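You operate a simulated robot arm through the tools that you are given. There is no shell and no other tool. Be economical: measure what you need, move in short steps, check, and stop when the job is done.

You run a simulated robot arm. Do the job below in one go: nothing can be reset, and whatever is moved stays where it is left.

## Task
Fit the blue cradle in the slide, then push the slide in and latch it.
Fine: the red cradle goes in the back pocket of the cradle rack; leave the handle up.
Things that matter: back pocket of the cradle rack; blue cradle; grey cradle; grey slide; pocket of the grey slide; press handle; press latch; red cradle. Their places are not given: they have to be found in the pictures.

The check looks at the end state, three seconds after you hand in, the way a careful person would. Anything else that was tipped, shoved, dropped, spilled or broken makes it a failure.

## Robot
A 7-joint arm with a two-finger parallel gripper, fixed in place. Base frame: the origin is at the foot of the arm, x ahead of it, y to its left, z up. Units: m, degrees, N and s.
With the tool pointing down near the work surface it reaches from about 0.12 to 0.64 m from the base axis. Its first joint turns from -66.0 to 66.0 degrees. Payload 2.4 kg.
The tool frame sits at the grasp point between the pads (the TCP): z along the fingers, y along the line on which they close. The tips reach 0.03 m beyond it. The gripper opens to 0.094 m. The fingers are 0.028 m wide and 0.01 m thick; the gripper's body (0.05 by 0.096 m) begins 0.055 m behind the TCP.
Orientation is that of the tool frame in the base frame, as a unit quaternion [w, x, y, z]. With the fingers straight down and closing along the base's y, the tool's x points along the base's -x, its y along +y and its z along -z.

## Interface
- The arm moves only by the tool drive_tool. Its argument "series" is a list of rows, each a list of 3 entries, a list of its own where there are three numbers: the gripper command, from -1 (fully open) to 1 (shut), values between in proportion, then the shift along the tool's x, y, z in mm, then the turn, a rotation vector about the tool's x, y, z in degrees. In form: [[claw, [tx, ty, tz], [ax, ay, az]], ...]. A call has 1 to 8 rows; each row shifts and turns the commanded pose from where the row before left it, along the tool's axes as they then stand. Each row takes 0.2 s and may step no farther than 0.05 m and 8.6 degrees from the row before; otherwise, or with a gripper value out of range, the whole call is refused. Where a pose cannot be reached the arm comes as near as it can. A force on the tool above 40 N (or 10 N above the force at the start of the call, whichever is more), or a blocked arm, ends the call early, and 0.2 s more pass. The fingers move at their own pace (about 0.153 m/s each) and stop on an object; they squeeze with about 28 N. The grip force told is the motor's: it shows also when the fingers shut on nothing. Time passes only in rows, and 0.2 s behind the last, so rows that do not move let the fingers close. It gives the time, the measured TCP pose, the force on the tool (base axes), the opening and the grip force at its end, in the units of the frame above (readings bear some noise), with the torque about the TCP (base axes, N m) and any sound that the robot's microphone picked up.
- Cameras (640 x 400 px; columns grow to the right, rows downward): "scene" is fixed at [0.0332, 0.4775, 1.4278]; the picture's right is [-0.76, -0.65, 0.00], its down [-0.46, 0.54, -0.70] and it looks along [0.46, -0.53, -0.71] (base axes); focal length 330 px, centre (320, 200). "wrist" rides on the gripper at [0.076, 0.014, -0.102] in the tool frame; the picture's right is [-0.18, 0.98, 0.00], its down [-0.75, -0.14, -0.64] and it looks along [-0.63, -0.12, 0.77] (tool axes); focal length 243 px, centre (320, 200).
- camera(camera): a new picture of that camera. It takes no simulated time.
- point_at(camera, pixels): for up to 12 pixels [column, row] of the newest picture of that camera ("zoom" is the newest enlarged one), the place [x, y, z] in the base frame of the surface seen there, good to about 0.003 m. It takes no simulated time.
- zoom(camera, box): a new picture of the part [left, top, right, bottom] of that camera's present view, enlarged. It takes no simulated time.
- sign_off(): hands the job in; it is judged then, once.

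Work in short steps. Measure before you move; look again where a grasp or a placing could have gone wrong, and mend it. You have 80 turns and 38 pictures in all, those below and enlarged ones among them. Open the gripper and draw the arm clear of the work before you hand the job in, unless the task says otherwise; then end with one line.

The tools are called after ">>>" as name(argument=value, ...) on one line, values as JSON. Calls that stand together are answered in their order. drive_tool: Moves the arm, as the interface text tells. Its arguments: {"type":"object","properties":{"series":{"type":"array"}},"required":["series"]} The other tools are called the same way: camera (camera) takes a picture; point_at (camera, pixels) gives the place of the surface under pixels of a picture; zoom (camera, box) takes an enlarged picture of a part of a camera's view; sign_off () hands the job in.

At the start:

```text
time: 0.0
position: [0.3768, -0.166, 0.9229]
ee_rot: [0.001, 0.001, 1.0, 0.0]
force: [0.4, -0.4, -1.2]
moment: [-0.01, 0.01, -0.05]
grip_width: 0.094
grasp_force: 0.0
```

scene: 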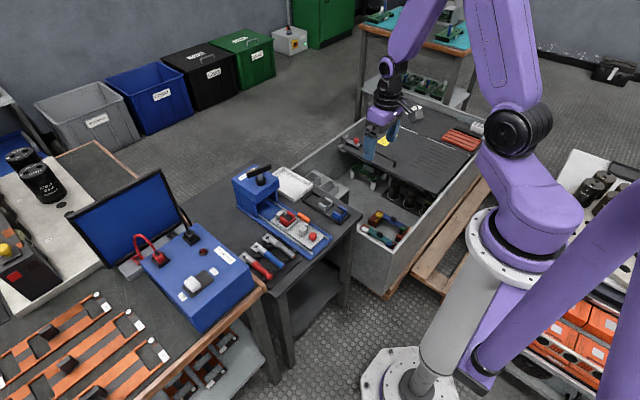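
wrist: 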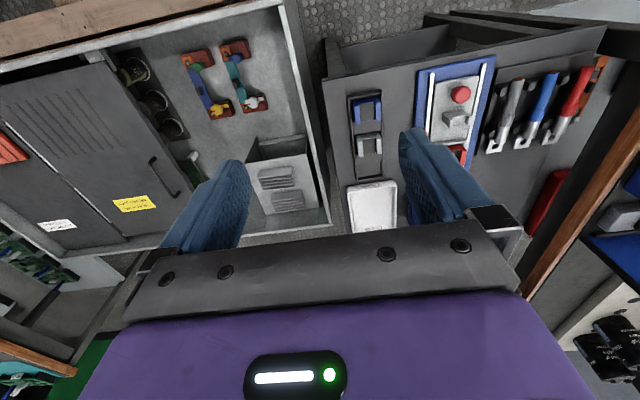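

The scene picture shows the press with its slide around (290,220) and a rack around (330,205). I enlarge both views to make out the parts.

>>> zoom(camera="scene", box=[220, 150, 370, 290])

>>> zoom(camera="wrist", box=[320, 40, 640, 240])

```text
2.86 times, centred on (295, 220) of scene
```

zoom: 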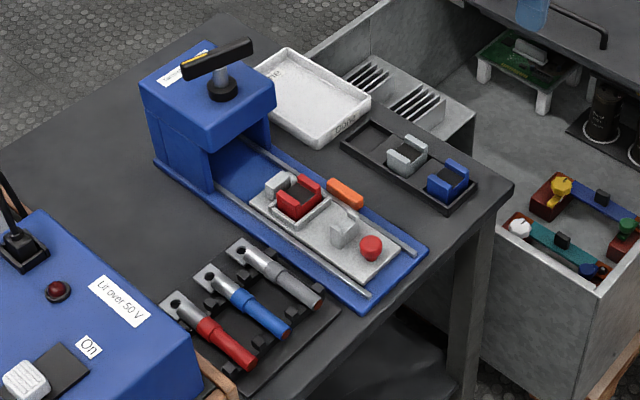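

```text
2.00 times, centred on (480, 140) of wrist
```

zoom: 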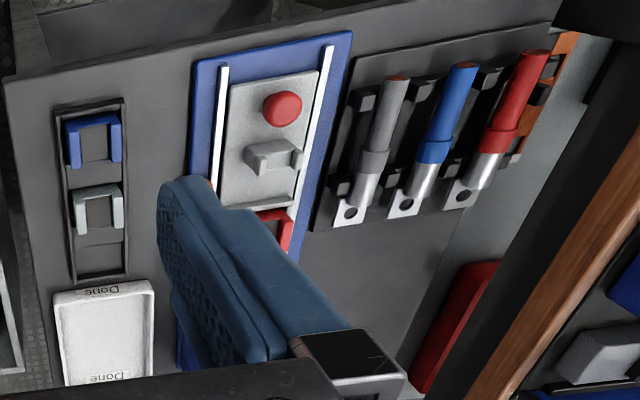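

The red cradle sits in the slide's pocket; blue and grey are in the rack with the back pocket empty. I enlarge the slide and rack closely to measure.

>>> zoom(camera="scene", box=[270, 180, 340, 250])

```text
5.71 times, centred on (305, 215) of scene
```

zoom: 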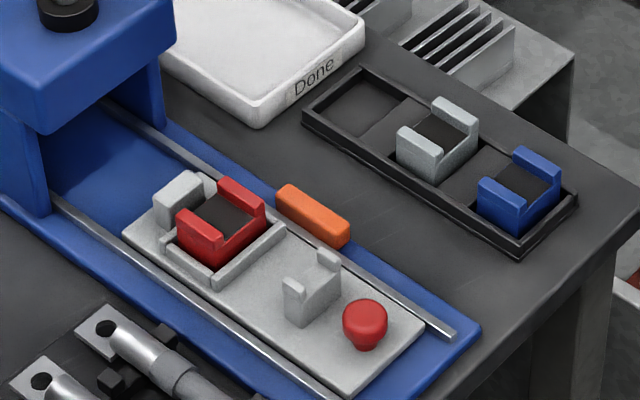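

I measure the cradle walls, pocket edges, latch and slide.

>>> point_at(camera="zoom", pixels=[[184, 217], [214, 240], [224, 184], [260, 206], [222, 212], [315, 215], [365, 315], [340, 345], [75, 207], [330, 388], [450, 335], [115, 105]])

>>> point_at(camera="zoom", pixels=[[485, 183], [520, 203], [520, 152], [555, 175], [520, 180], [403, 132], [472, 122], [365, 105], [365, 72], [308, 113], [575, 197], [520, 248]])

```text
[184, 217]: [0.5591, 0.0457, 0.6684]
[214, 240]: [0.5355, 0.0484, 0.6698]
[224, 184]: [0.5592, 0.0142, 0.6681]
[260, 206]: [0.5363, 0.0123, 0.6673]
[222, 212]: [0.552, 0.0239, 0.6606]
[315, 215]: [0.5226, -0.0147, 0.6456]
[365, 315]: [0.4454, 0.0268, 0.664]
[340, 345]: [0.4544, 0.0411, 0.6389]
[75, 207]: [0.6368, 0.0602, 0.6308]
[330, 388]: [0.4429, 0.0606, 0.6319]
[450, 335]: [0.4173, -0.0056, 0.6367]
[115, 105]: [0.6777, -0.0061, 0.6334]
```

```text
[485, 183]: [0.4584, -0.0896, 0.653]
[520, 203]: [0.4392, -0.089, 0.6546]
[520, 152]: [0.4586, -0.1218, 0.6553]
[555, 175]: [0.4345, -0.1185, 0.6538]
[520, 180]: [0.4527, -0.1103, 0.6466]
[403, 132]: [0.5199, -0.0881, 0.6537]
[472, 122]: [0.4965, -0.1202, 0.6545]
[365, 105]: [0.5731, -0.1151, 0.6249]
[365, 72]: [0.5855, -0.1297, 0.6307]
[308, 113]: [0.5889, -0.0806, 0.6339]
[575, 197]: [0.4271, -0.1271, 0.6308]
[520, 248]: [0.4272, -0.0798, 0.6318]
```

The slide runs along +x into the press with its pocket centred near (0.548,0.030). The rack pockets are at x≈0.4465, 0.508 and 0.570, y≈-0.105. I move above the red cradle, at a height, for a close look.

>>> drive_tool(series=[[-1, [-17, 24.5, 20], [0, 0, 0]], [-1, [-17, 24.5, 20], [0, 0, 0]], [-1, [-17, 24.5, 20], [0, 0, 0]], [-1, [-17, 24.5, 20], [0, 0, 0]], [-1, [-17, 24.5, 20], [0, 0, 0]], [-1, [-17, 24.5, 20], [0, 0, 0]], [-1, [-17, 24.5, 20], [0, 0, 0]], [-1, [-17, 24.5, 20], [0, 0, 0]]])

>>> camera(camera="wrist")

>>> camera(camera="scene")

```text
time: 1.8
position: [0.5105, 0.0294, 0.7631]
ee_rot: [0.0, 0.001, 1.0, 0.0]
force: [-0.1, -1.0, 0.6]
moment: [0.04, 0.0, 0.01]
grip_width: 0.0943
grasp_force: 0.1
```

```text
32 pictures are left
```

wrist: 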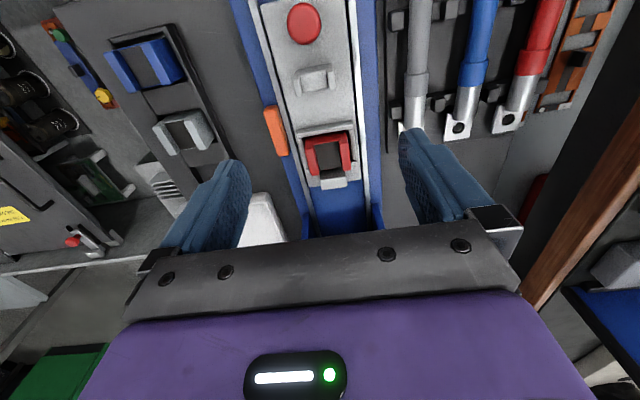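

```text
31 pictures are left
```

scene: 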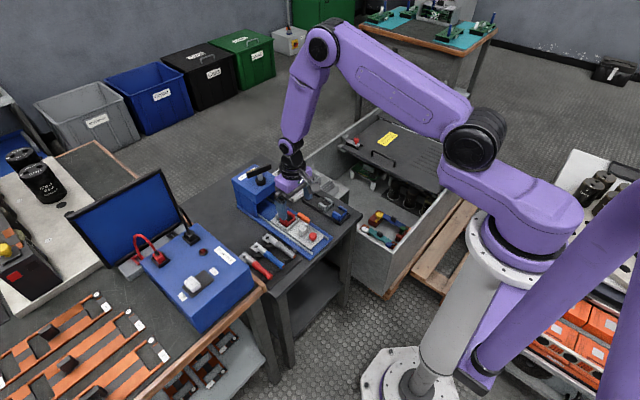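

The wrist view shows red at (328,155), the orange latch at (275,130) and the rack at (165,90). I enlarge that part and measure.

>>> zoom(camera="wrist", box=[240, 60, 400, 210])

>>> point_at(camera="wrist", pixels=[[140, 82], [185, 72], [107, 55], [165, 40], [162, 65], [130, 72], [175, 60], [165, 135], [202, 128], [310, 155], [347, 150], [265, 110]])

```text
2.67 times, centred on (320, 135) of wrist
```

zoom: 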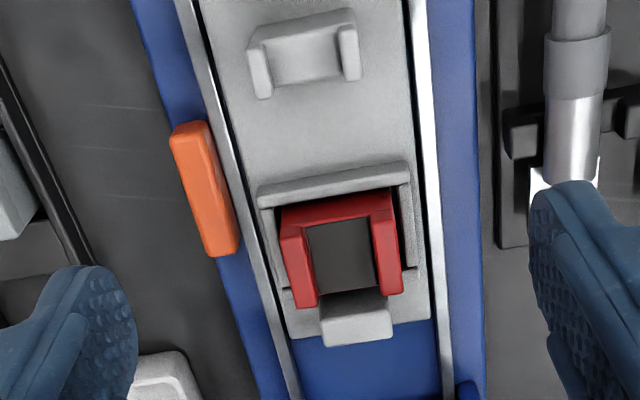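

```text
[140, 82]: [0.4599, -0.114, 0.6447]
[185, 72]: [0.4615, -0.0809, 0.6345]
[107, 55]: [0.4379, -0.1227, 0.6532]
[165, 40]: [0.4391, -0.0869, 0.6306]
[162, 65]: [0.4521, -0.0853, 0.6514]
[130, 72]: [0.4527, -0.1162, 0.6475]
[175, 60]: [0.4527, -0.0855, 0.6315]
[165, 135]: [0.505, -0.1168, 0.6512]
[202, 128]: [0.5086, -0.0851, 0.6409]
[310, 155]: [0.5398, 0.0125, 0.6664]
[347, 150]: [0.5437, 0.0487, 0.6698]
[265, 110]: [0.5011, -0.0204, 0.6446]
```

I measure the red cradle's top edges, the pocket walls and the latch in this enlargement.

>>> point_at(camera="zoom", pixels=[[288, 232], [306, 300], [384, 228], [393, 288], [340, 205], [283, 232], [395, 228], [340, 180], [205, 185], [180, 130], [228, 240], [340, 260]])

>>> zoom(camera="wrist", box=[90, 20, 240, 170])

```text
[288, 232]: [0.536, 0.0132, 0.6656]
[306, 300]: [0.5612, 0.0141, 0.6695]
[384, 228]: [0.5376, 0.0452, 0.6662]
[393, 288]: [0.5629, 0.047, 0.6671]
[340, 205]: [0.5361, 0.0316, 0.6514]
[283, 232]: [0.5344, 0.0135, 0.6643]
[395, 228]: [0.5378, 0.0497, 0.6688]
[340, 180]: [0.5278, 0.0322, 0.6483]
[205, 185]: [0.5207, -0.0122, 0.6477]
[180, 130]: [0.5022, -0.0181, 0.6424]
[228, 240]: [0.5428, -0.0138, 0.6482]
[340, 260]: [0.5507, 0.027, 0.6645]
```

```text
2.67 times, centred on (165, 95) of wrist
```

zoom: 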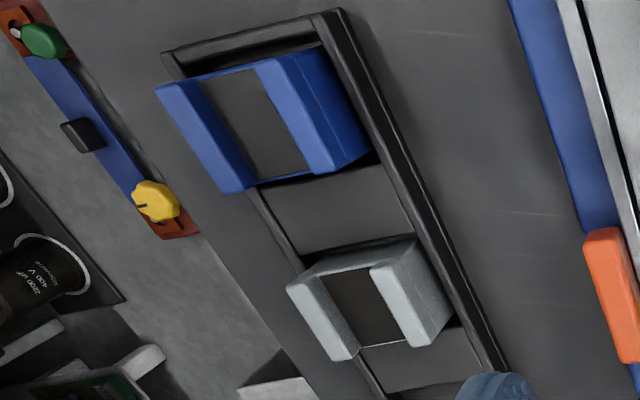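

Now the blue and grey cradles' edges in this enlargement.

>>> point_at(camera="zoom", pixels=[[175, 95], [225, 180], [285, 75], [330, 165], [162, 88], [235, 190], [268, 68], [300, 285], [345, 350], [385, 275], [430, 335], [320, 20]])

```text
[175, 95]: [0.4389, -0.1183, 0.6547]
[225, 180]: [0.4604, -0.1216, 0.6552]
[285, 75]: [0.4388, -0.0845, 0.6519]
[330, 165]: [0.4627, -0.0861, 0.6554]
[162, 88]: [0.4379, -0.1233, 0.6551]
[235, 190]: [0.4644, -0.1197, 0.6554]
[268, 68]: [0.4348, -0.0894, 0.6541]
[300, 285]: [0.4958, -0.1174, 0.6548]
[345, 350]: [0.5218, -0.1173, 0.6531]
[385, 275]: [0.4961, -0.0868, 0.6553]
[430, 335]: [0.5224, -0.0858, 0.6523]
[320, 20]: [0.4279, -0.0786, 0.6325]
```

Red spans x 0.5345–0.563 and y 0.011–0.0495, with its top at 0.668; the pocket rim is at 0.648. I part-close the gripper to clear the latch and come down over red.

>>> drive_tool(series=[[-0.2, [-19, 0.6, 0], [0, 0, 0]], [-0.2, [-19, 0, 20], [0, 0, 0]], [-0.2, [0, 0, 22], [0, 0, 0]], [-0.2, [0, 0, 0], [0, 0, 0]]])

>>> zoom(camera="wrist", box=[180, 40, 440, 240])

```text
time: 2.8
position: [0.5499, 0.0305, 0.7209]
ee_rot: [0.0, 0.0, 1.0, 0.0]
force: [-0.6, -0.4, 0.3]
moment: [-0.02, 0.01, -0.03]
grip_width: 0.0566
grasp_force: 0.1
```

```text
2.00 times, centred on (310, 140) of wrist
```

zoom: 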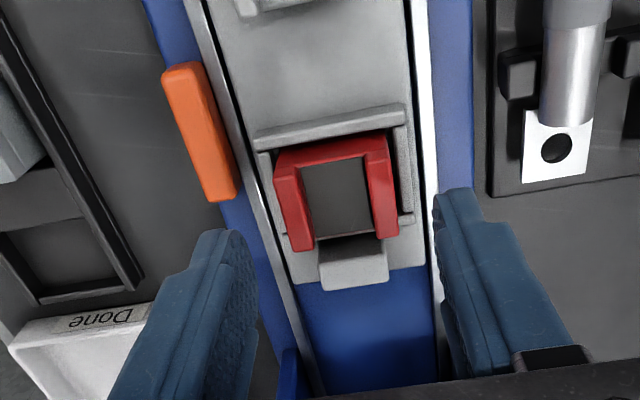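

Red at zoom (335,190) lies midway between the fingers. I measure the back pocket at zoom (60,260) and descend to the grasp height.

>>> point_at(camera="zoom", pixels=[[5, 235], [40, 297], [85, 220], [115, 275], [60, 260], [140, 285], [290, 170], [310, 245], [375, 160], [390, 230], [350, 260], [330, 130]])

>>> drive_tool(series=[[-0.2, [1, 0, 20], [0, 0, 0]], [-0.2, [0, 0, 20], [0, 0, 0]], [-0.2, [0, 0, 0], [0, 0, 0]]])

```text
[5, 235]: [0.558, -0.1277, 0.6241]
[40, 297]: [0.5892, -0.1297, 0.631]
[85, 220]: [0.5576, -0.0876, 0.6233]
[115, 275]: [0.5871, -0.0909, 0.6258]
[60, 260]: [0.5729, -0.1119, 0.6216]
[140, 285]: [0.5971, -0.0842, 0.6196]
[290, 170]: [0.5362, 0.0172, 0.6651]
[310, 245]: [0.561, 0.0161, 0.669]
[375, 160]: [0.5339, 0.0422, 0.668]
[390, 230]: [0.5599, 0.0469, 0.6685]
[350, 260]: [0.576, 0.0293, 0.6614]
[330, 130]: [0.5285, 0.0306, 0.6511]
```

```text
time: 3.6
position: [0.5497, 0.0299, 0.6812]
ee_rot: [0.0, 0.0, 1.0, 0.0]
force: [-0.4, 0.1, 0.6]
moment: [0.02, 0.01, 0.0]
grip_width: 0.0565
grasp_force: 0.0
```

I am at the grasp height with no contact. I close on red, then lift it 20 mm.

>>> drive_tool(series=[[0.5, [0, 0, 0], [0, 0, 0]], [1, [0, 0, 0], [0, 0, 0]], [1, [0, 0, 0], [0, 0, 0]]])

>>> drive_tool(series=[[1, [0, 0, -10], [0, 0, 0]], [1, [0, 0, -20], [0, 0, 0]], [1, [0, 0, -30], [0, 0, 0]], [1, [0, 0, 0], [0, 0, 0]]])

>>> camera(camera="wrist")

```text
time: 4.4
position: [0.5488, 0.0303, 0.6812]
ee_rot: [0.0, 0.0, 1.0, 0.0]
force: [-0.2, -0.8, 0.2]
moment: [0.01, -0.04, 0.03]
grip_width: 0.0395
grasp_force: 28.0
```

```text
time: 5.4
position: [0.5522, 0.0298, 0.7421]
ee_rot: [0.0, -0.001, 1.0, 0.001]
force: [-0.2, 0.1, -1.0]
moment: [0.02, 0.0, -0.04]
grip_width: 0.0002
grasp_force: 28.0
```

```text
27 pictures are left
```

wrist: 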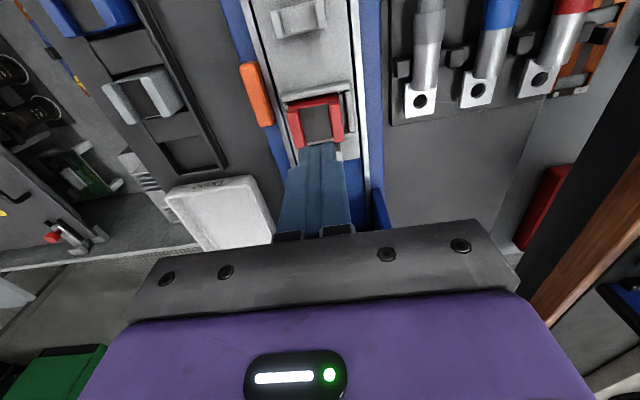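

The fingers closed on nothing: red slipped out and stayed in the pocket. I look closer at its state.

>>> zoom(camera="wrist", box=[230, 50, 400, 170])

>>> zoom(camera="scene", box=[270, 180, 340, 250])

```text
3.33 times, centred on (315, 110) of wrist
```

zoom: 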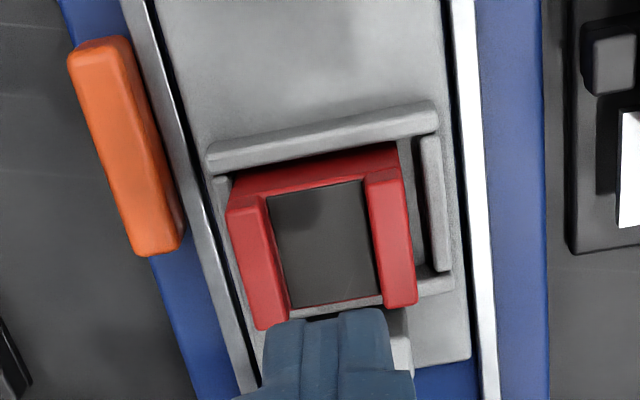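

```text
5.71 times, centred on (305, 215) of scene
```

zoom: 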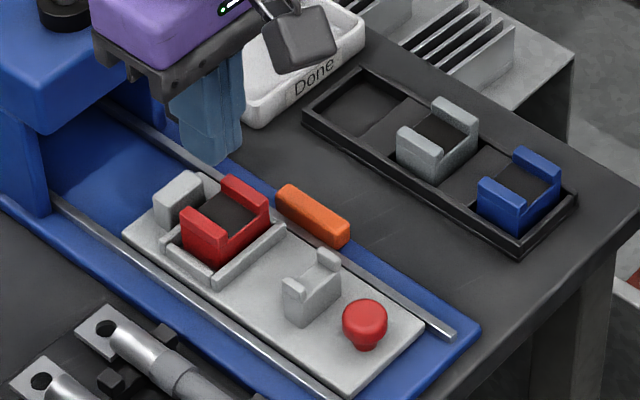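

I measure red's wall tops now to see whether it lifted, tilted or shifted.

>>> point_at(camera="zoom", pixels=[[186, 216], [218, 242], [228, 184], [264, 208], [180, 190], [210, 182], [175, 235], [240, 262], [225, 212], [160, 205], [280, 228], [190, 225]])

>>> zoom(camera="scene", box=[280, 195, 310, 230])

```text
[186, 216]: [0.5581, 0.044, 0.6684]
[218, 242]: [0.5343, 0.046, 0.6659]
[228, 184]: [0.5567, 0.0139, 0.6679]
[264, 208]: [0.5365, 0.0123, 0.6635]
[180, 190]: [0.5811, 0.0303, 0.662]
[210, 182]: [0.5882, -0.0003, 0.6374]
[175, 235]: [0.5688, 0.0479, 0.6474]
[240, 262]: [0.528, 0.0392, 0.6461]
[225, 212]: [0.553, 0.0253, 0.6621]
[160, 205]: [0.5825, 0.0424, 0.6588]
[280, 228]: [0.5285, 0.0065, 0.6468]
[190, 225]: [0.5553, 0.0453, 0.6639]
```

```text
11.43 times, centred on (295, 212) of scene
```

zoom: 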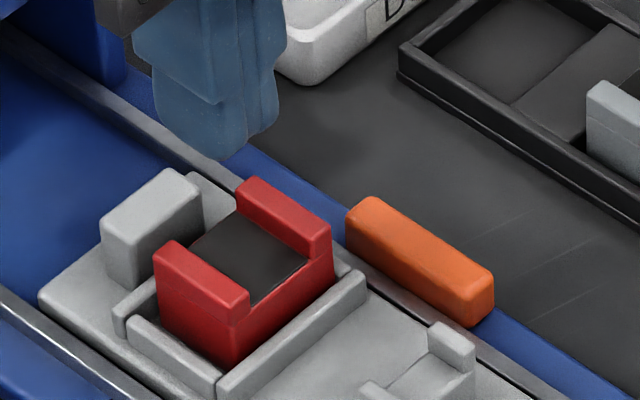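

Red is still seated (wall tops at 0.668), shifted about 1 mm. The finger tips taper, so the grip was shallow; I reopen, go slightly deeper to just above the 0.648 rim, and will lift more slowly.

>>> drive_tool(series=[[-0.15, [0, 0, 0], [0, 0, 0]], [-0.15, [1.5, -1, 0], [0, 0, 0]], [-0.15, [0, 0, 30], [0, 0, 0]], [-0.15, [0, 0, 28], [0, 0, 0]], [-0.15, [0, 0, 2], [0, 0, 0]], [-0.15, [0, 0, 0], [0, 0, 0]]])

```text
time: 6.8
position: [0.5483, 0.0285, 0.6817]
ee_rot: [0.001, 0.0, 1.0, 0.0]
force: [0.2, 0.2, 0.3]
moment: [0.0, 0.01, -0.03]
grip_width: 0.0541
grasp_force: 0.1
```

I'm back at the earlier height without contact. I creep lower in 1 mm steps, watching the force for the rim.

>>> drive_tool(series=[[-0.15, [0, 0, 1], [0, 0, 0]], [-0.15, [0, 0, 1], [0, 0, 0]], [-0.15, [0, 0, 0.5], [0, 0, 0]], [-0.15, [0, 0, 0], [0, 0, 0]]])

```text
time: 7.8
position: [0.5474, 0.0292, 0.6778]
ee_rot: [0.0, 0.001, 1.0, -0.001]
force: [-1.5, -1.1, 4.9]
moment: [0.13, 0.07, 0.07]
grip_width: 0.0537
grasp_force: 0.1
```

A light 5 N touch shows the rim is reached. I back off 0.7 mm, close, and lift only 3 mm slowly.

>>> drive_tool(series=[[-0.15, [0, 0, -0.7], [0, 0, 0]], [0.5, [0, 0, 0], [0, 0, 0]], [1, [0, 0, 0], [0, 0, 0]], [1, [0, 0, 0], [0, 0, 0]], [1, [0, 0, 0], [0, 0, 0]]])

>>> drive_tool(series=[[1, [0, 0, -1], [0, 0, 0]], [1, [0, 0, -1], [0, 0, 0]], [1, [0, 0, -1], [0, 0, 0]]])

```text
time: 9.0
position: [0.5487, 0.0289, 0.679]
ee_rot: [0.0, 0.0, 1.0, 0.0]
force: [0.1, -0.3, 0.2]
moment: [0.0, -0.01, -0.04]
grip_width: 0.0398
grasp_force: 28.1
```

```text
time: 9.8
position: [0.5486, 0.0289, 0.6829]
ee_rot: [0.0, 0.0, 1.0, 0.0]
force: [0.1, 0.2, -2.2]
moment: [0.0, 0.04, 0.0]
grip_width: 0.0401
grasp_force: 28.3
```

The 2.2 N load says red is in the grip. I keep lifting slowly.

>>> drive_tool(series=[[1, [0, 0, -2], [0, 0, 0]], [1, [0, 0, -3], [0, 0, 0]], [1, [0, 0, -4], [0, 0, 0]], [1, [0, 0, -4], [0, 0, 0]], [1, [0, 0, -5], [0, 0, 0]]])

```text
time: 11.0
position: [0.5482, 0.0304, 0.7008]
ee_rot: [0.0, 0.0, 1.0, 0.0]
force: [-0.1, 0.7, -1.5]
moment: [0.02, 0.02, -0.01]
grip_width: 0.0399
grasp_force: 27.9
```

The width is still 0.040, so red is held. I lift further with gentle steps and check the picture.

>>> drive_tool(series=[[1, [0, 0, -6], [0, 0, 0]], [1, [0, 0, -7], [0, 0, 0]], [1, [0, 0, -7], [0, 0, 0]], [1, [0, 0, -5], [0, 0, 0]]])

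>>> zoom(camera="scene", box=[270, 170, 350, 250])

```text
time: 12.0
position: [0.5492, 0.0275, 0.7268]
ee_rot: [0.0, 0.0, 1.0, -0.001]
force: [0.0, 0.5, -2.2]
moment: [0.01, -0.04, -0.01]
grip_width: 0.0397
grasp_force: 27.6
```

```text
5.00 times, centred on (310, 210) of scene
```

zoom: 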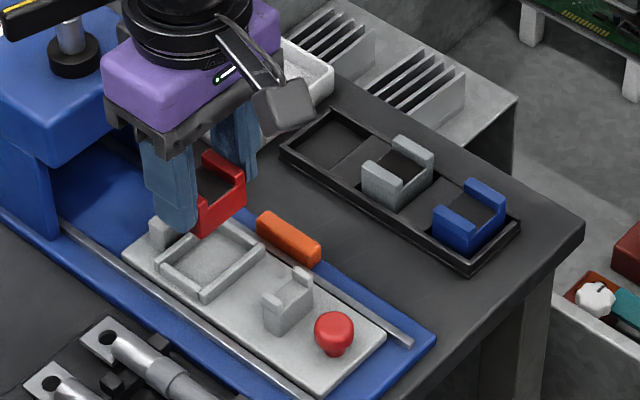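

Red is held, level, and the pocket is now in view. I measure the slide pocket's rim and floor and the rack's back pocket.

>>> point_at(camera="zoom", pixels=[[158, 265], [203, 295], [262, 240], [222, 221], [210, 258], [173, 263], [205, 284], [330, 115], [335, 140], [295, 153], [360, 150], [335, 165]])

>>> zoom(camera="scene", box=[300, 185, 340, 225])

```text
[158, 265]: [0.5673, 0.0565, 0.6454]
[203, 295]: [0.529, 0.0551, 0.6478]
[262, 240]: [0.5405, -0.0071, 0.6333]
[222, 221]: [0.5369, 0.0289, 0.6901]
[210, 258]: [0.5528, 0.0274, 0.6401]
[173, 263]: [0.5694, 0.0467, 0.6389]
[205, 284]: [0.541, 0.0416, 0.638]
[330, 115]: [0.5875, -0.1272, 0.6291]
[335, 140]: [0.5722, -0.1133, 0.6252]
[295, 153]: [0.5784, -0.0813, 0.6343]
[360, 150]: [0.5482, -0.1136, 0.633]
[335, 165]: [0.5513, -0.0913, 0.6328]
```

```text
10.00 times, centred on (320, 205) of scene
```

zoom: 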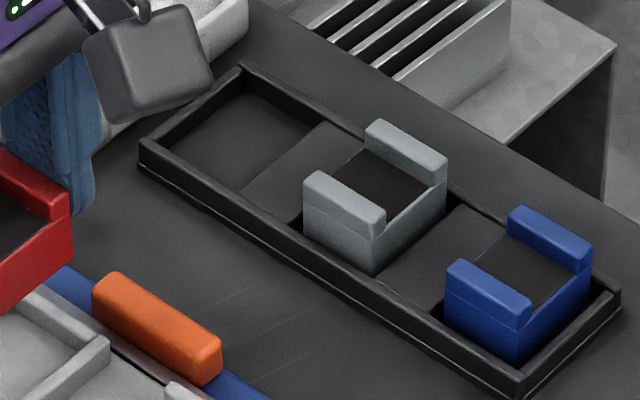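

I measure the divider edges of the back pocket and the cradles' edges in this sharper view.

>>> point_at(camera="zoom", pixels=[[308, 125], [322, 125], [240, 190], [255, 190], [275, 160], [290, 160], [245, 85], [180, 145], [320, 180], [370, 225], [455, 270], [520, 315]])

>>> point_at(camera="zoom", pixels=[[250, 65], [145, 143], [238, 68], [150, 150], [240, 78], [165, 140], [200, 110], [215, 105], [192, 108], [516, 385], [615, 285], [215, 150]])

```text
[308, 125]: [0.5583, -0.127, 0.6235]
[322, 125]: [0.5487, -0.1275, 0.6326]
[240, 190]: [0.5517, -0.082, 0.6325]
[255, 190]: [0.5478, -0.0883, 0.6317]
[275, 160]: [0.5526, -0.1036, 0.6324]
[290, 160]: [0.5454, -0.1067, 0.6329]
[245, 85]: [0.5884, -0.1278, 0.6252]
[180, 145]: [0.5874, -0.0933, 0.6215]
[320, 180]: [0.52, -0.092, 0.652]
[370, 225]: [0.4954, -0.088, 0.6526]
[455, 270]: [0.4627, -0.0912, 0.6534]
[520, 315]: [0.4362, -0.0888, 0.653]
```

```text
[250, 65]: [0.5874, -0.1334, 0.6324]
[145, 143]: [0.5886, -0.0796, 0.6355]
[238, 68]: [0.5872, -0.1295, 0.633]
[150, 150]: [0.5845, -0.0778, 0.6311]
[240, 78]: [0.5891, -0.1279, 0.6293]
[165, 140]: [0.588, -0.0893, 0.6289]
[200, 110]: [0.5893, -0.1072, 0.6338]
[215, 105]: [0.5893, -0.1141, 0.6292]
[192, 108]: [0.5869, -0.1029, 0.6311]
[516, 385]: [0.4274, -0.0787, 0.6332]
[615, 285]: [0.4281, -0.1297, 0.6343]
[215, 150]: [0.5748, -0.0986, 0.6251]
```

Back pocket centre comes out near (0.570,-0.105). I carry red over it at the current height in gentle steps.

>>> drive_tool(series=[[1, [-2, -10, 0], [0, 0, 0]], [1, [-3, -20, 0], [0, 0, 0]], [1, [-4, -25, 0], [0, 0, 0]], [1, [-4, -25, 0], [0, 0, 0]], [1, [-4, -25, 0], [0, 0, 0]], [1, [-3, -20, 0], [0, 0, 0]], [1, [-1, -9, 0], [0, 0, 0]], [1, [0, 0, 0], [0, 0, 0]]])

>>> zoom(camera="wrist", box=[210, 60, 430, 220])

>>> zoom(camera="scene", box=[290, 170, 350, 230])

```text
time: 13.8
position: [0.5693, -0.1064, 0.7247]
ee_rot: [0.0, 0.0, 1.0, 0.0]
force: [0.6, 0.2, -1.5]
moment: [0.0, 0.02, 0.0]
grip_width: 0.0397
grasp_force: 28.0
```

```text
2.50 times, centred on (320, 140) of wrist
```

zoom: 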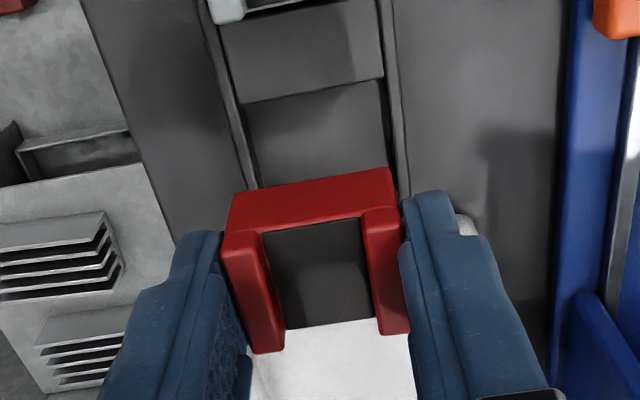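

```text
6.67 times, centred on (320, 200) of scene
```

zoom: 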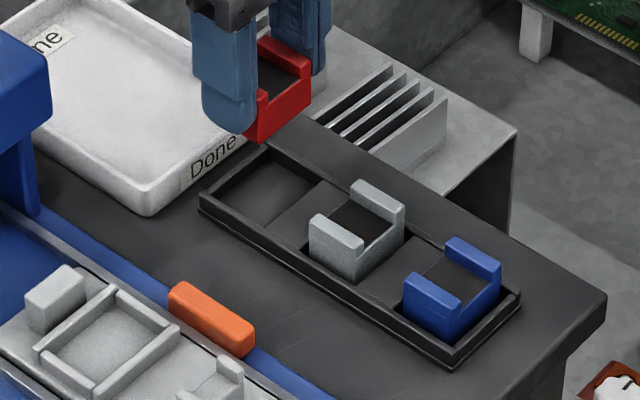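

I measure red in the grip (scene zoom around (280,85)) and the Done tray's near edge.

>>> point_at(camera="zoom", pixels=[[305, 70], [308, 66], [262, 95], [290, 110], [258, 125], [245, 130], [215, 165], [150, 205], [275, 78], [280, 60], [300, 80], [265, 110]])

>>> zoom(camera="wrist", box=[270, 120, 380, 210])

>>> point_at(camera="zoom", pixels=[[130, 40], [300, 20], [95, 135], [150, 255], [280, 125], [310, 220], [85, 110], [290, 80], [200, 60], [120, 250], [200, 150], [335, 215]])

```text
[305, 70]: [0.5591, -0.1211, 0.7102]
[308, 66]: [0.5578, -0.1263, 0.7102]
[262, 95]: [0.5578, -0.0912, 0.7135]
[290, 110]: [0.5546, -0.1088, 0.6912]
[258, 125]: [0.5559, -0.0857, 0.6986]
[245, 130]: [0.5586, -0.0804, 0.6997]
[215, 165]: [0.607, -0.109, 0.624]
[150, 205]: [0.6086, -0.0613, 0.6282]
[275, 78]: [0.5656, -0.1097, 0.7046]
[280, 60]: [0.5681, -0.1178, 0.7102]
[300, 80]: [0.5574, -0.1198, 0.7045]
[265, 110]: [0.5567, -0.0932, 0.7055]
```

```text
4.44 times, centred on (325, 165) of wrist
```

zoom: 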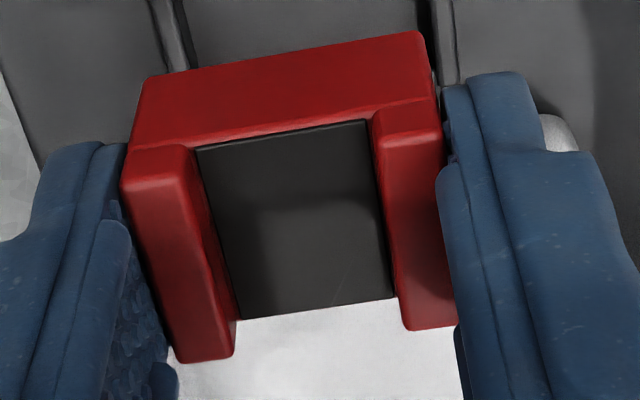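

```text
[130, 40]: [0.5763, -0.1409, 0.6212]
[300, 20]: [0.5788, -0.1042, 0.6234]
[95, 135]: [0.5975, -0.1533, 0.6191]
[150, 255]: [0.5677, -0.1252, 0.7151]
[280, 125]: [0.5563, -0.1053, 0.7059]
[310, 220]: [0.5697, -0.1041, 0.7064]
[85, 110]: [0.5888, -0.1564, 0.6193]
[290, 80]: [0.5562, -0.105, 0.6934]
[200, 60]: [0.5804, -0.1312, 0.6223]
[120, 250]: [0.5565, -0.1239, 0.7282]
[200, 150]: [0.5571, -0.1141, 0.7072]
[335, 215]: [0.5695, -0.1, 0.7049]
```

Red's front face is at 0.5565 and its centre at ≈0.571, while the pocket interior is about 0.5555–0.589. I shift 0.5 mm and come down to just above the rim.

>>> drive_tool(series=[[1, [-0.5, 0, 10], [0, 0, 0]], [1, [0, 0, 15], [0, 0, 0]], [1, [0, 0, 15], [0, 0, 0]], [1, [0, 0, 8], [0, 0, 0]], [1, [0, 0, 0], [0, 0, 0]]])

>>> zoom(camera="scene", box=[300, 185, 335, 220])

```text
time: 15.0
position: [0.569, -0.1058, 0.6768]
ee_rot: [0.0, 0.0, 1.0, -0.001]
force: [-0.9, -0.5, -2.6]
moment: [0.02, -0.01, -0.01]
grip_width: 0.0399
grasp_force: 28.1
```

```text
11.43 times, centred on (318, 202) of scene
```

zoom: 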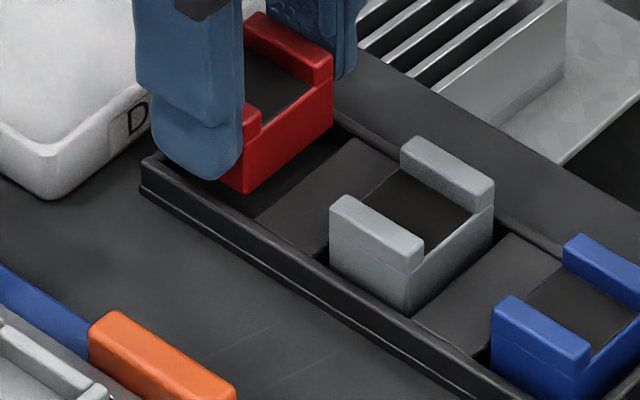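

Red hangs just above the pocket, clear of the rim and the divider. I creep down until contact.

>>> drive_tool(series=[[1, [0, 0, 3], [0, 0, 0]], [1, [0, 0, 3], [0, 0, 0]], [1, [0, 0, 2], [0, 0, 0]], [1, [0, 0, 1.5], [0, 0, 0]], [1, [0, 0, 0], [0, 0, 0]]])

>>> zoom(camera="scene", box=[300, 185, 335, 220])

```text
time: 16.2
position: [0.5697, -0.1041, 0.6676]
ee_rot: [0.0, 0.0, 1.0, 0.0]
force: [-0.6, -0.2, -1.7]
moment: [0.01, 0.0, 0.01]
grip_width: 0.0398
grasp_force: 28.4
```

```text
11.43 times, centred on (318, 202) of scene
```

zoom: 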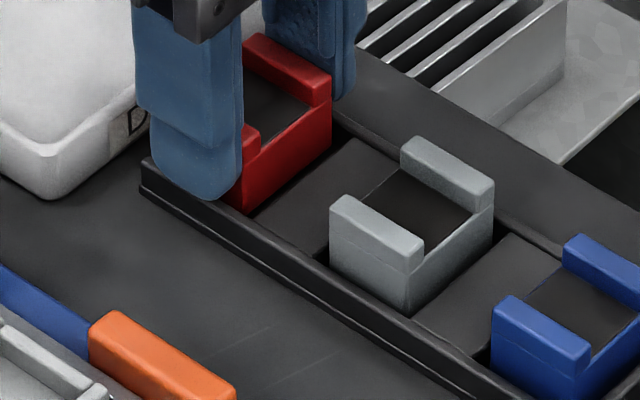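

Red is entering the pocket, with its load unchanged at −1.7 N. I lower the last few mm.

>>> drive_tool(series=[[1, [0, 0, 1], [0, 0, 0]], [1, [0, 0, 1], [0, 0, 0]], [1, [0, 0, 0.7], [0, 0, 0]], [1, [0, 0, 0], [0, 0, 0]]])

```text
time: 17.2
position: [0.5708, -0.1051, 0.6648]
ee_rot: [0.001, 0.001, 1.0, 0.0]
force: [-0.3, 0.0, -2.1]
moment: [-0.03, -0.01, 0.01]
grip_width: 0.0396
grasp_force: 27.7
```

>>> drive_tool(series=[[1, [0, 0, 0.7], [0, 0, 0]], [1, [0, 0, 0.7], [0, 0, 0]], [1, [0, 0, 0], [0, 0, 0]]])

```text
time: 18.0
position: [0.5706, -0.1042, 0.6641]
ee_rot: [0.002, 0.0, 1.0, 0.0]
force: [1.0, 0.3, 1.6]
moment: [0.14, 0.01, -0.04]
grip_width: 0.0399
grasp_force: 27.9
```

The force went positive, so red is on the floor. I open slightly and withdraw slowly.

>>> drive_tool(series=[[0, [0, 0, 0], [0, 0, 0]], [-0.1, [0, 0, 0], [0, 0, 0]], [-0.1, [0, 0, -5], [0, 0, 0]], [-0.1, [0, 0, -15], [0, 0, 0]], [-0.1, [0, 0, -30], [0, 0, 0]], [-0.1, [20, 0, -10], [0, 0, 0]]])

>>> zoom(camera="scene", box=[295, 180, 345, 230])

```text
time: 19.4
position: [0.5498, -0.105, 0.7242]
ee_rot: [0.0, 0.0, 1.0, 0.0]
force: [0.1, 0.1, -0.6]
moment: [-0.03, 0.02, 0.02]
grip_width: 0.0518
grasp_force: 0.1
```

```text
8.00 times, centred on (320, 205) of scene
```

zoom: 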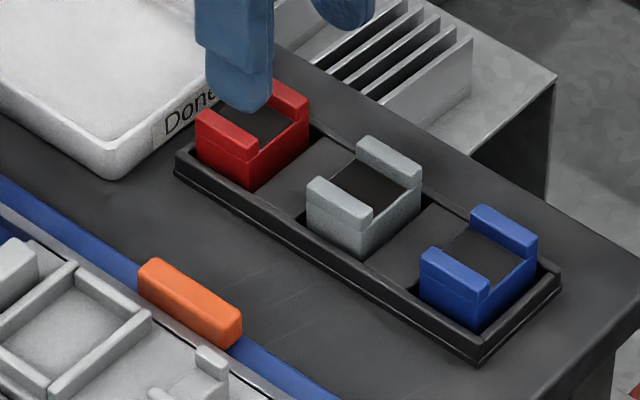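

Red looks seated like the other two. I check its wall-top heights and get fresh blue edges.

>>> point_at(camera="zoom", pixels=[[205, 122], [245, 148], [280, 92], [300, 105], [425, 257], [470, 283], [480, 215], [525, 245], [315, 187], [362, 213], [480, 300], [250, 165]])

```text
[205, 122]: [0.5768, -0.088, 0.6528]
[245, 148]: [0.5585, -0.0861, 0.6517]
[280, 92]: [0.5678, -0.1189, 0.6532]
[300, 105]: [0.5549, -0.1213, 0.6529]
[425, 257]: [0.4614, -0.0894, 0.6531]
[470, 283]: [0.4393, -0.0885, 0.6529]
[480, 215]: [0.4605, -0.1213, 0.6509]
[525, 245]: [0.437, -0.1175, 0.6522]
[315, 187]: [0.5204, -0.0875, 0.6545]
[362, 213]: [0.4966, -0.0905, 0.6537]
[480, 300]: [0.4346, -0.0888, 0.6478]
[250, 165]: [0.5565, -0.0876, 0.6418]
```

Red is seated (tops 0.653, equal to grey). Blue is centred at about (0.449,-0.105); I move over it and come down.

>>> drive_tool(series=[[-0.1, [35, 0, 0], [0, 0, 0]], [-0.1, [35, 0, 0], [0, 0, 0]], [-0.1, [31, 0, 0], [0, 0, 0]], [-0.1, [0, 0, 20], [0, 0, 0]], [-0.1, [0, 0, 15], [0, 0, 0]], [-0.1, [0, 0, 0], [0, 0, 0]]])

>>> zoom(camera="wrist", box=[210, 60, 430, 220])

```text
time: 20.8
position: [0.4492, -0.1056, 0.6907]
ee_rot: [0.0, 0.0, 1.0, 0.0]
force: [-0.1, -0.3, -0.5]
moment: [-0.01, -0.03, -0.01]
grip_width: 0.0516
grasp_force: 0.1
```

```text
2.50 times, centred on (320, 140) of wrist
```

zoom: 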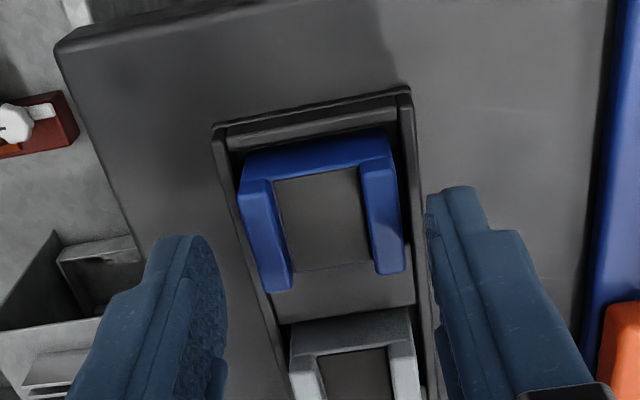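

Blue is between the open fingers. I go down to just above the rim.

>>> drive_tool(series=[[-0.1, [0, 0, 15], [0, 0, 0]], [-0.1, [0, 0, 8], [0, 0, 0]], [-0.1, [0, 0, 1.5], [0, 0, 0]], [-0.1, [0, 0, 1], [0, 0, 0]], [-0.1, [0, 0, 0], [0, 0, 0]]])

```text
time: 22.0
position: [0.4502, -0.1049, 0.6646]
ee_rot: [0.0, 0.0, 1.0, -0.001]
force: [-3.3, 0.1, 13.4]
moment: [-0.02, 0.07, 0.03]
grip_width: 0.052
grasp_force: 0.0
```

13 N means I touch the rim. I back off 1.2 mm, close, and lift 3 mm slowly.

>>> drive_tool(series=[[-0.1, [0, 0, -1.2], [0, 0, 0]], [0.5, [0, 0, 0], [0, 0, 0]], [1, [0, 0, 0], [0, 0, 0]], [1, [0, 0, 0], [0, 0, 0]], [1, [0, 0, 0], [0, 0, 0]]])

>>> drive_tool(series=[[1, [0, 0, -1], [0, 0, 0]], [1, [0, 0, -1], [0, 0, 0]], [1, [0, 0, -1], [0, 0, 0]], [1, [0, 0, -2], [0, 0, 0]], [1, [0, 0, -3], [0, 0, 0]], [1, [0, 0, -4], [0, 0, 0]]])

```text
time: 23.2
position: [0.4478, -0.1053, 0.6639]
ee_rot: [0.0, 0.001, 1.0, 0.001]
force: [0.0, -0.2, 0.3]
moment: [-0.01, 0.02, 0.03]
grip_width: 0.0399
grasp_force: 28.6
```

```text
time: 24.6
position: [0.4482, -0.1046, 0.6753]
ee_rot: [0.001, 0.0, 1.0, 0.0]
force: [-0.2, 0.0, -2.7]
moment: [-0.03, -0.05, 0.02]
grip_width: 0.0397
grasp_force: 27.6
```

Blue is held (2.7 N). I lift to a safe height and carry it towards the slide's pocket.

>>> drive_tool(series=[[1, [0, 0, -6], [0, 0, 0]], [1, [0, 0, -10], [0, 0, 0]], [1, [0, 0, -15], [0, 0, 0]], [1, [0, 0, -15], [0, 0, 0]], [1, [0, 0, -9], [0, 0, 0]], [1, [-5, 8, 0], [0, 0, 0]], [1, [-12, 16, 0], [0, 0, 0]], [1, [-14, 19, 0], [0, 0, 0]]])

>>> drive_tool(series=[[1, [-15, 20, 0], [0, 0, 0]], [1, [-15, 20, 0], [0, 0, 0]], [1, [-15, 20, 0], [0, 0, 0]], [1, [-13, 18, 0], [0, 0, 0]], [1, [-8, 10, 0], [0, 0, 0]], [1, [-3.5, 4, 0], [0, 0, 0]], [1, [0, 0, 0], [0, 0, 0]]])

>>> zoom(camera="scene", box=[275, 180, 325, 240])

>>> zoom(camera="wrist", box=[240, 80, 420, 210])

```text
time: 26.4
position: [0.4804, -0.0632, 0.73]
ee_rot: [-0.001, 0.0, 1.0, 0.0]
force: [-0.8, 0.6, -1.8]
moment: [-0.02, 0.01, -0.01]
grip_width: 0.0399
grasp_force: 27.9
```

```text
time: 28.0
position: [0.55, 0.0303, 0.7311]
ee_rot: [0.0, -0.001, 1.0, 0.001]
force: [0.6, 0.0, -2.0]
moment: [0.02, 0.02, -0.01]
grip_width: 0.0399
grasp_force: 28.4
```

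```text
6.67 times, centred on (300, 210) of scene
```

zoom: 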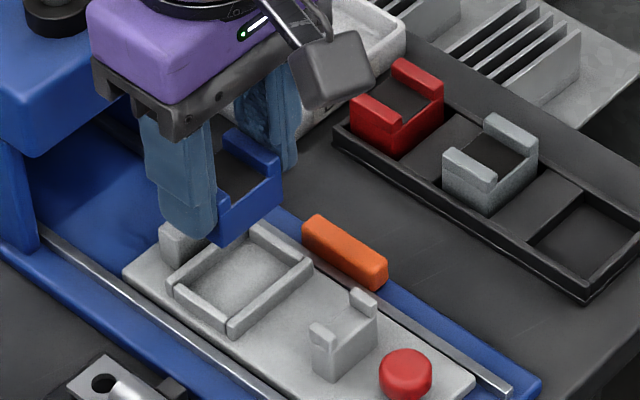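

```text
3.08 times, centred on (330, 145) of wrist
```

zoom: 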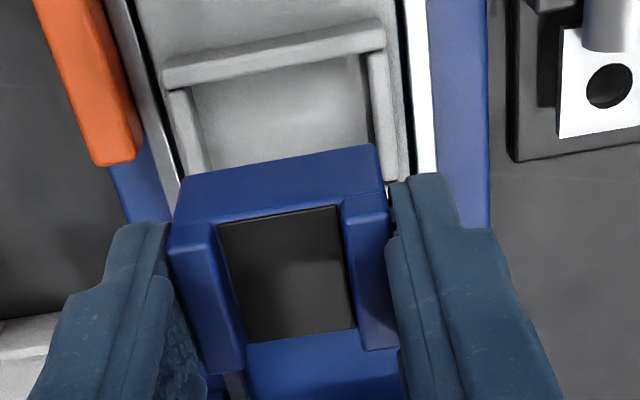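

I measure the pocket's inner edges and blue's faces in this wrist view.

>>> point_at(camera="zoom", pixels=[[270, 65], [270, 78], [195, 140], [207, 140], [370, 110], [364, 110], [390, 140], [180, 140], [280, 185], [280, 205], [205, 250], [362, 215]])

>>> zoom(camera="scene", box=[284, 200, 304, 234])

>>> point_at(camera="zoom", pixels=[[320, 200], [300, 240], [180, 200], [250, 150], [200, 230], [420, 180], [320, 320], [400, 250], [290, 110], [330, 60], [150, 250], [260, 300]])

```text
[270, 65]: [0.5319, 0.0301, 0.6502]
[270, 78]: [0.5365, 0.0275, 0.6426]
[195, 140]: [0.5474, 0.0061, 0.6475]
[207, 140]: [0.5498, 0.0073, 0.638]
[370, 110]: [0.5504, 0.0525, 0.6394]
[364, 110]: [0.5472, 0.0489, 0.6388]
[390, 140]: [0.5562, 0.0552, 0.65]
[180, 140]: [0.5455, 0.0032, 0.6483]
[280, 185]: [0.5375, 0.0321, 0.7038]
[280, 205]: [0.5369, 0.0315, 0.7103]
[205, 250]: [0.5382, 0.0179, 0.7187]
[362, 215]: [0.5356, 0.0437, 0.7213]
```

```text
11.76 times, centred on (294, 217) of scene
```

zoom: 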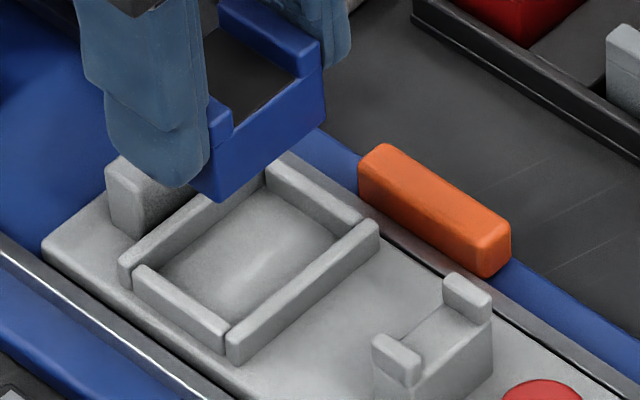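

```text
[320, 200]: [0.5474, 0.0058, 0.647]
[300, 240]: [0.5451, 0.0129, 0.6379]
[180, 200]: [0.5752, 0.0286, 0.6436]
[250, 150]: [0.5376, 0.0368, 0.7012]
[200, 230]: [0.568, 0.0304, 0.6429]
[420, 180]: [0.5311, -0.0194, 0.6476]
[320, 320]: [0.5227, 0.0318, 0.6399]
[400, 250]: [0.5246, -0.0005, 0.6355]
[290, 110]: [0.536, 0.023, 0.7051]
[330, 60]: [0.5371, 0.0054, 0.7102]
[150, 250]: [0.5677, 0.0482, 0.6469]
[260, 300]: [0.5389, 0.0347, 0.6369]
```

Pocket interior is x 0.533–0.568 and y 0.008–0.052; blue is centred at ≈(0.551,0.030). I lower it to just above the rim and check.

>>> drive_tool(series=[[1, [0.5, 0, 10], [0, 0, 0]], [1, [0, 0, 14], [0, 0, 0]], [1, [0, 0, 10], [0, 0, 0]], [1, [0, 0, 5], [0, 0, 0]], [1, [0, 0, 3], [0, 0, 0]], [1, [0, 0, 3], [0, 0, 0]], [1, [0, 0, 3], [0, 0, 0]], [1, [0, 0, 0], [0, 0, 0]]])

>>> zoom(camera="scene", box=[280, 195, 310, 230])

```text
time: 29.8
position: [0.5493, 0.0291, 0.6827]
ee_rot: [0.001, -0.001, 1.0, 0.0]
force: [-0.6, 0.5, -2.1]
moment: [-0.01, -0.01, -0.01]
grip_width: 0.0398
grasp_force: 27.8
```

```text
11.43 times, centred on (295, 212) of scene
```

zoom: 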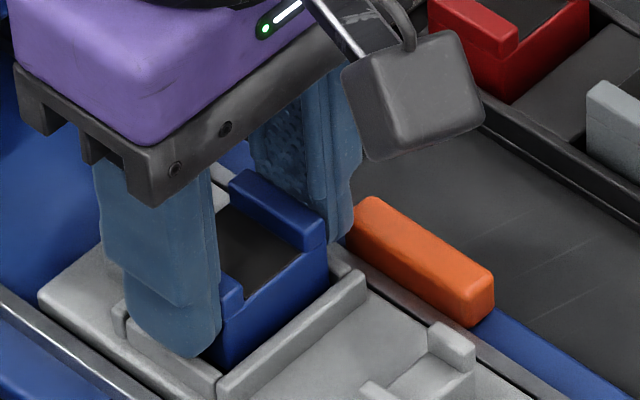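

Blue is inside the pocket rim. I lower it until it rests on the floor.

>>> drive_tool(series=[[1, [0, 0, 1], [0, 0, 0]], [1, [0, 0, 1], [0, 0, 0]], [1, [0, 0, 1], [0, 0, 0]], [1, [0, 0, 0.6], [0, 0, 0]], [1, [0, 0, 0], [0, 0, 0]]])

```text
time: 31.0
position: [0.5487, 0.0306, 0.6804]
ee_rot: [0.0, 0.0, 1.0, 0.001]
force: [0.5, -0.6, -1.5]
moment: [0.04, 0.02, 0.0]
grip_width: 0.0399
grasp_force: 27.7
```

>>> drive_tool(series=[[1, [0, 0, 0.7], [0, 0, 0]], [1, [0, 0, 0.7], [0, 0, 0]], [1, [0, 0, 0], [0, 0, 0]]])

```text
time: 31.8
position: [0.5498, 0.0296, 0.68]
ee_rot: [0.0, 0.0, 1.0, 0.0]
force: [-2.0, 0.9, 4.8]
moment: [0.14, 0.06, 0.06]
grip_width: 0.0398
grasp_force: 27.6
```

The force turned to +4.8 N: blue is down. I release, withdraw slowly, and look.

>>> drive_tool(series=[[0, [0, 0, -0.3], [0, 0, 0]], [-0.1, [0, 0, 0], [0, 0, 0]], [-0.1, [0, 0, -5], [0, 0, 0]], [-0.1, [0, 0, -15], [0, 0, 0]], [-0.1, [0, 0, -30], [0, 0, 0]], [-0.1, [25, 0, -10], [0, 0, 0]], [-0.1, [35, 0, 0], [0, 0, 0]]])

>>> zoom(camera="scene", box=[230, 155, 330, 255])

```text
time: 33.4
position: [0.491, 0.0292, 0.7398]
ee_rot: [0.0, 0.001, 1.0, 0.0]
force: [-0.4, -1.0, 1.1]
moment: [-0.04, 0.03, -0.04]
grip_width: 0.0518
grasp_force: 0.1
```

```text
4.00 times, centred on (280, 205) of scene
```

zoom: 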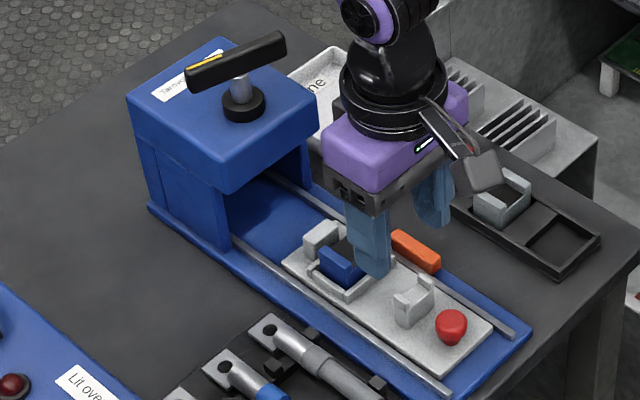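

Blue appears seated. I measure its wall top, the press's front face, the slide ends, the knob and the handle.

>>> point_at(camera="zoom", pixels=[[328, 258], [345, 270], [232, 180], [300, 140], [215, 210], [460, 350], [492, 325], [450, 320], [405, 310], [285, 45], [305, 222], [398, 236]])

```text
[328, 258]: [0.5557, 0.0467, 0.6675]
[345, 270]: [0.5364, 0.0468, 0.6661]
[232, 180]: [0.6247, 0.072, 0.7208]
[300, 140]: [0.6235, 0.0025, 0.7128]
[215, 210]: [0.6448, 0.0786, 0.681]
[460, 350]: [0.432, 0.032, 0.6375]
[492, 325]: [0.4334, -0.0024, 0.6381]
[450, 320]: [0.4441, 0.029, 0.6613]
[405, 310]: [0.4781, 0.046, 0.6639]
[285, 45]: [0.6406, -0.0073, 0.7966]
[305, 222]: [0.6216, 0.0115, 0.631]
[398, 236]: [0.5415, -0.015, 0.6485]
```

Press face is at x≈0.624 and the slide's front edge at 0.432, with the knob at (0.445,0.029), top 0.663. I close the fingers, go behind the knob (robot side) and come down.

>>> drive_tool(series=[[0.5, [40, 0, 0], [0, 0, 0]], [1, [40, 0, 0], [0, 0, 0]], [1, [0, 0, 30], [0, 0, 0]], [1, [0, 0, 25], [0, 0, 0]], [1, [0, 0, 7], [0, 0, 0]], [1, [0, 0, 0], [0, 0, 0]]])

>>> zoom(camera="scene", box=[270, 185, 350, 265])

```text
time: 34.8
position: [0.4093, 0.0289, 0.6758]
ee_rot: [0.001, 0.001, 1.0, 0.0]
force: [-0.3, -1.0, -0.5]
moment: [-0.01, 0.0, 0.01]
grip_width: 0.0002
grasp_force: 28.3
```

```text
5.00 times, centred on (310, 225) of scene
```

zoom: 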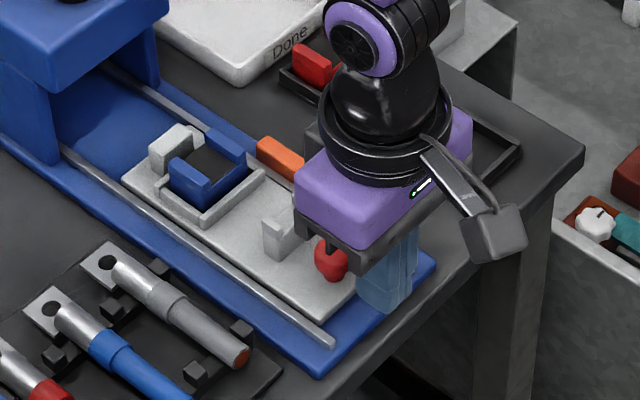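

Fingers are in front of the knob and blue is seated flat. I push along +x in small steps.

>>> drive_tool(series=[[1, [-8, 0, 0], [0, 0, 0]], [1, [-6, 0, 0], [0, 0, 0]], [1, [-6, 0, 0], [0, 0, 0]], [1, [-6, 0, 0], [0, 0, 0]], [1, [-6, 0, 0], [0, 0, 0]], [1, [-6, 0, 0], [0, 0, 0]], [1, [-6, 0, 0], [0, 0, 0]]])

>>> zoom(camera="scene", box=[260, 175, 340, 255])

```text
time: 36.4
position: [0.4543, 0.0294, 0.6769]
ee_rot: [0.0, 0.001, 1.0, 0.0]
force: [0.7, 0.1, -0.7]
moment: [0.01, -0.02, -0.01]
grip_width: 0.0
grasp_force: 28.0
```

```text
5.00 times, centred on (300, 215) of scene
```

zoom: 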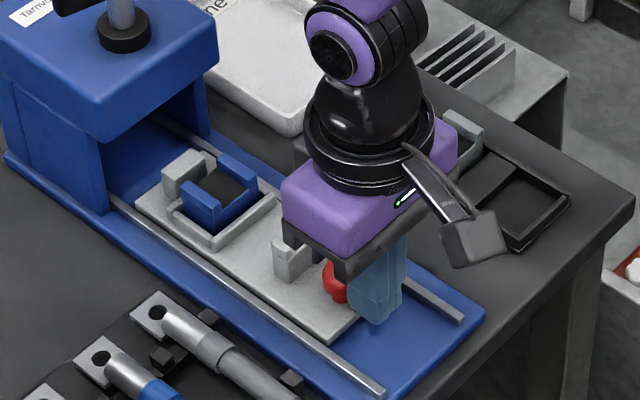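

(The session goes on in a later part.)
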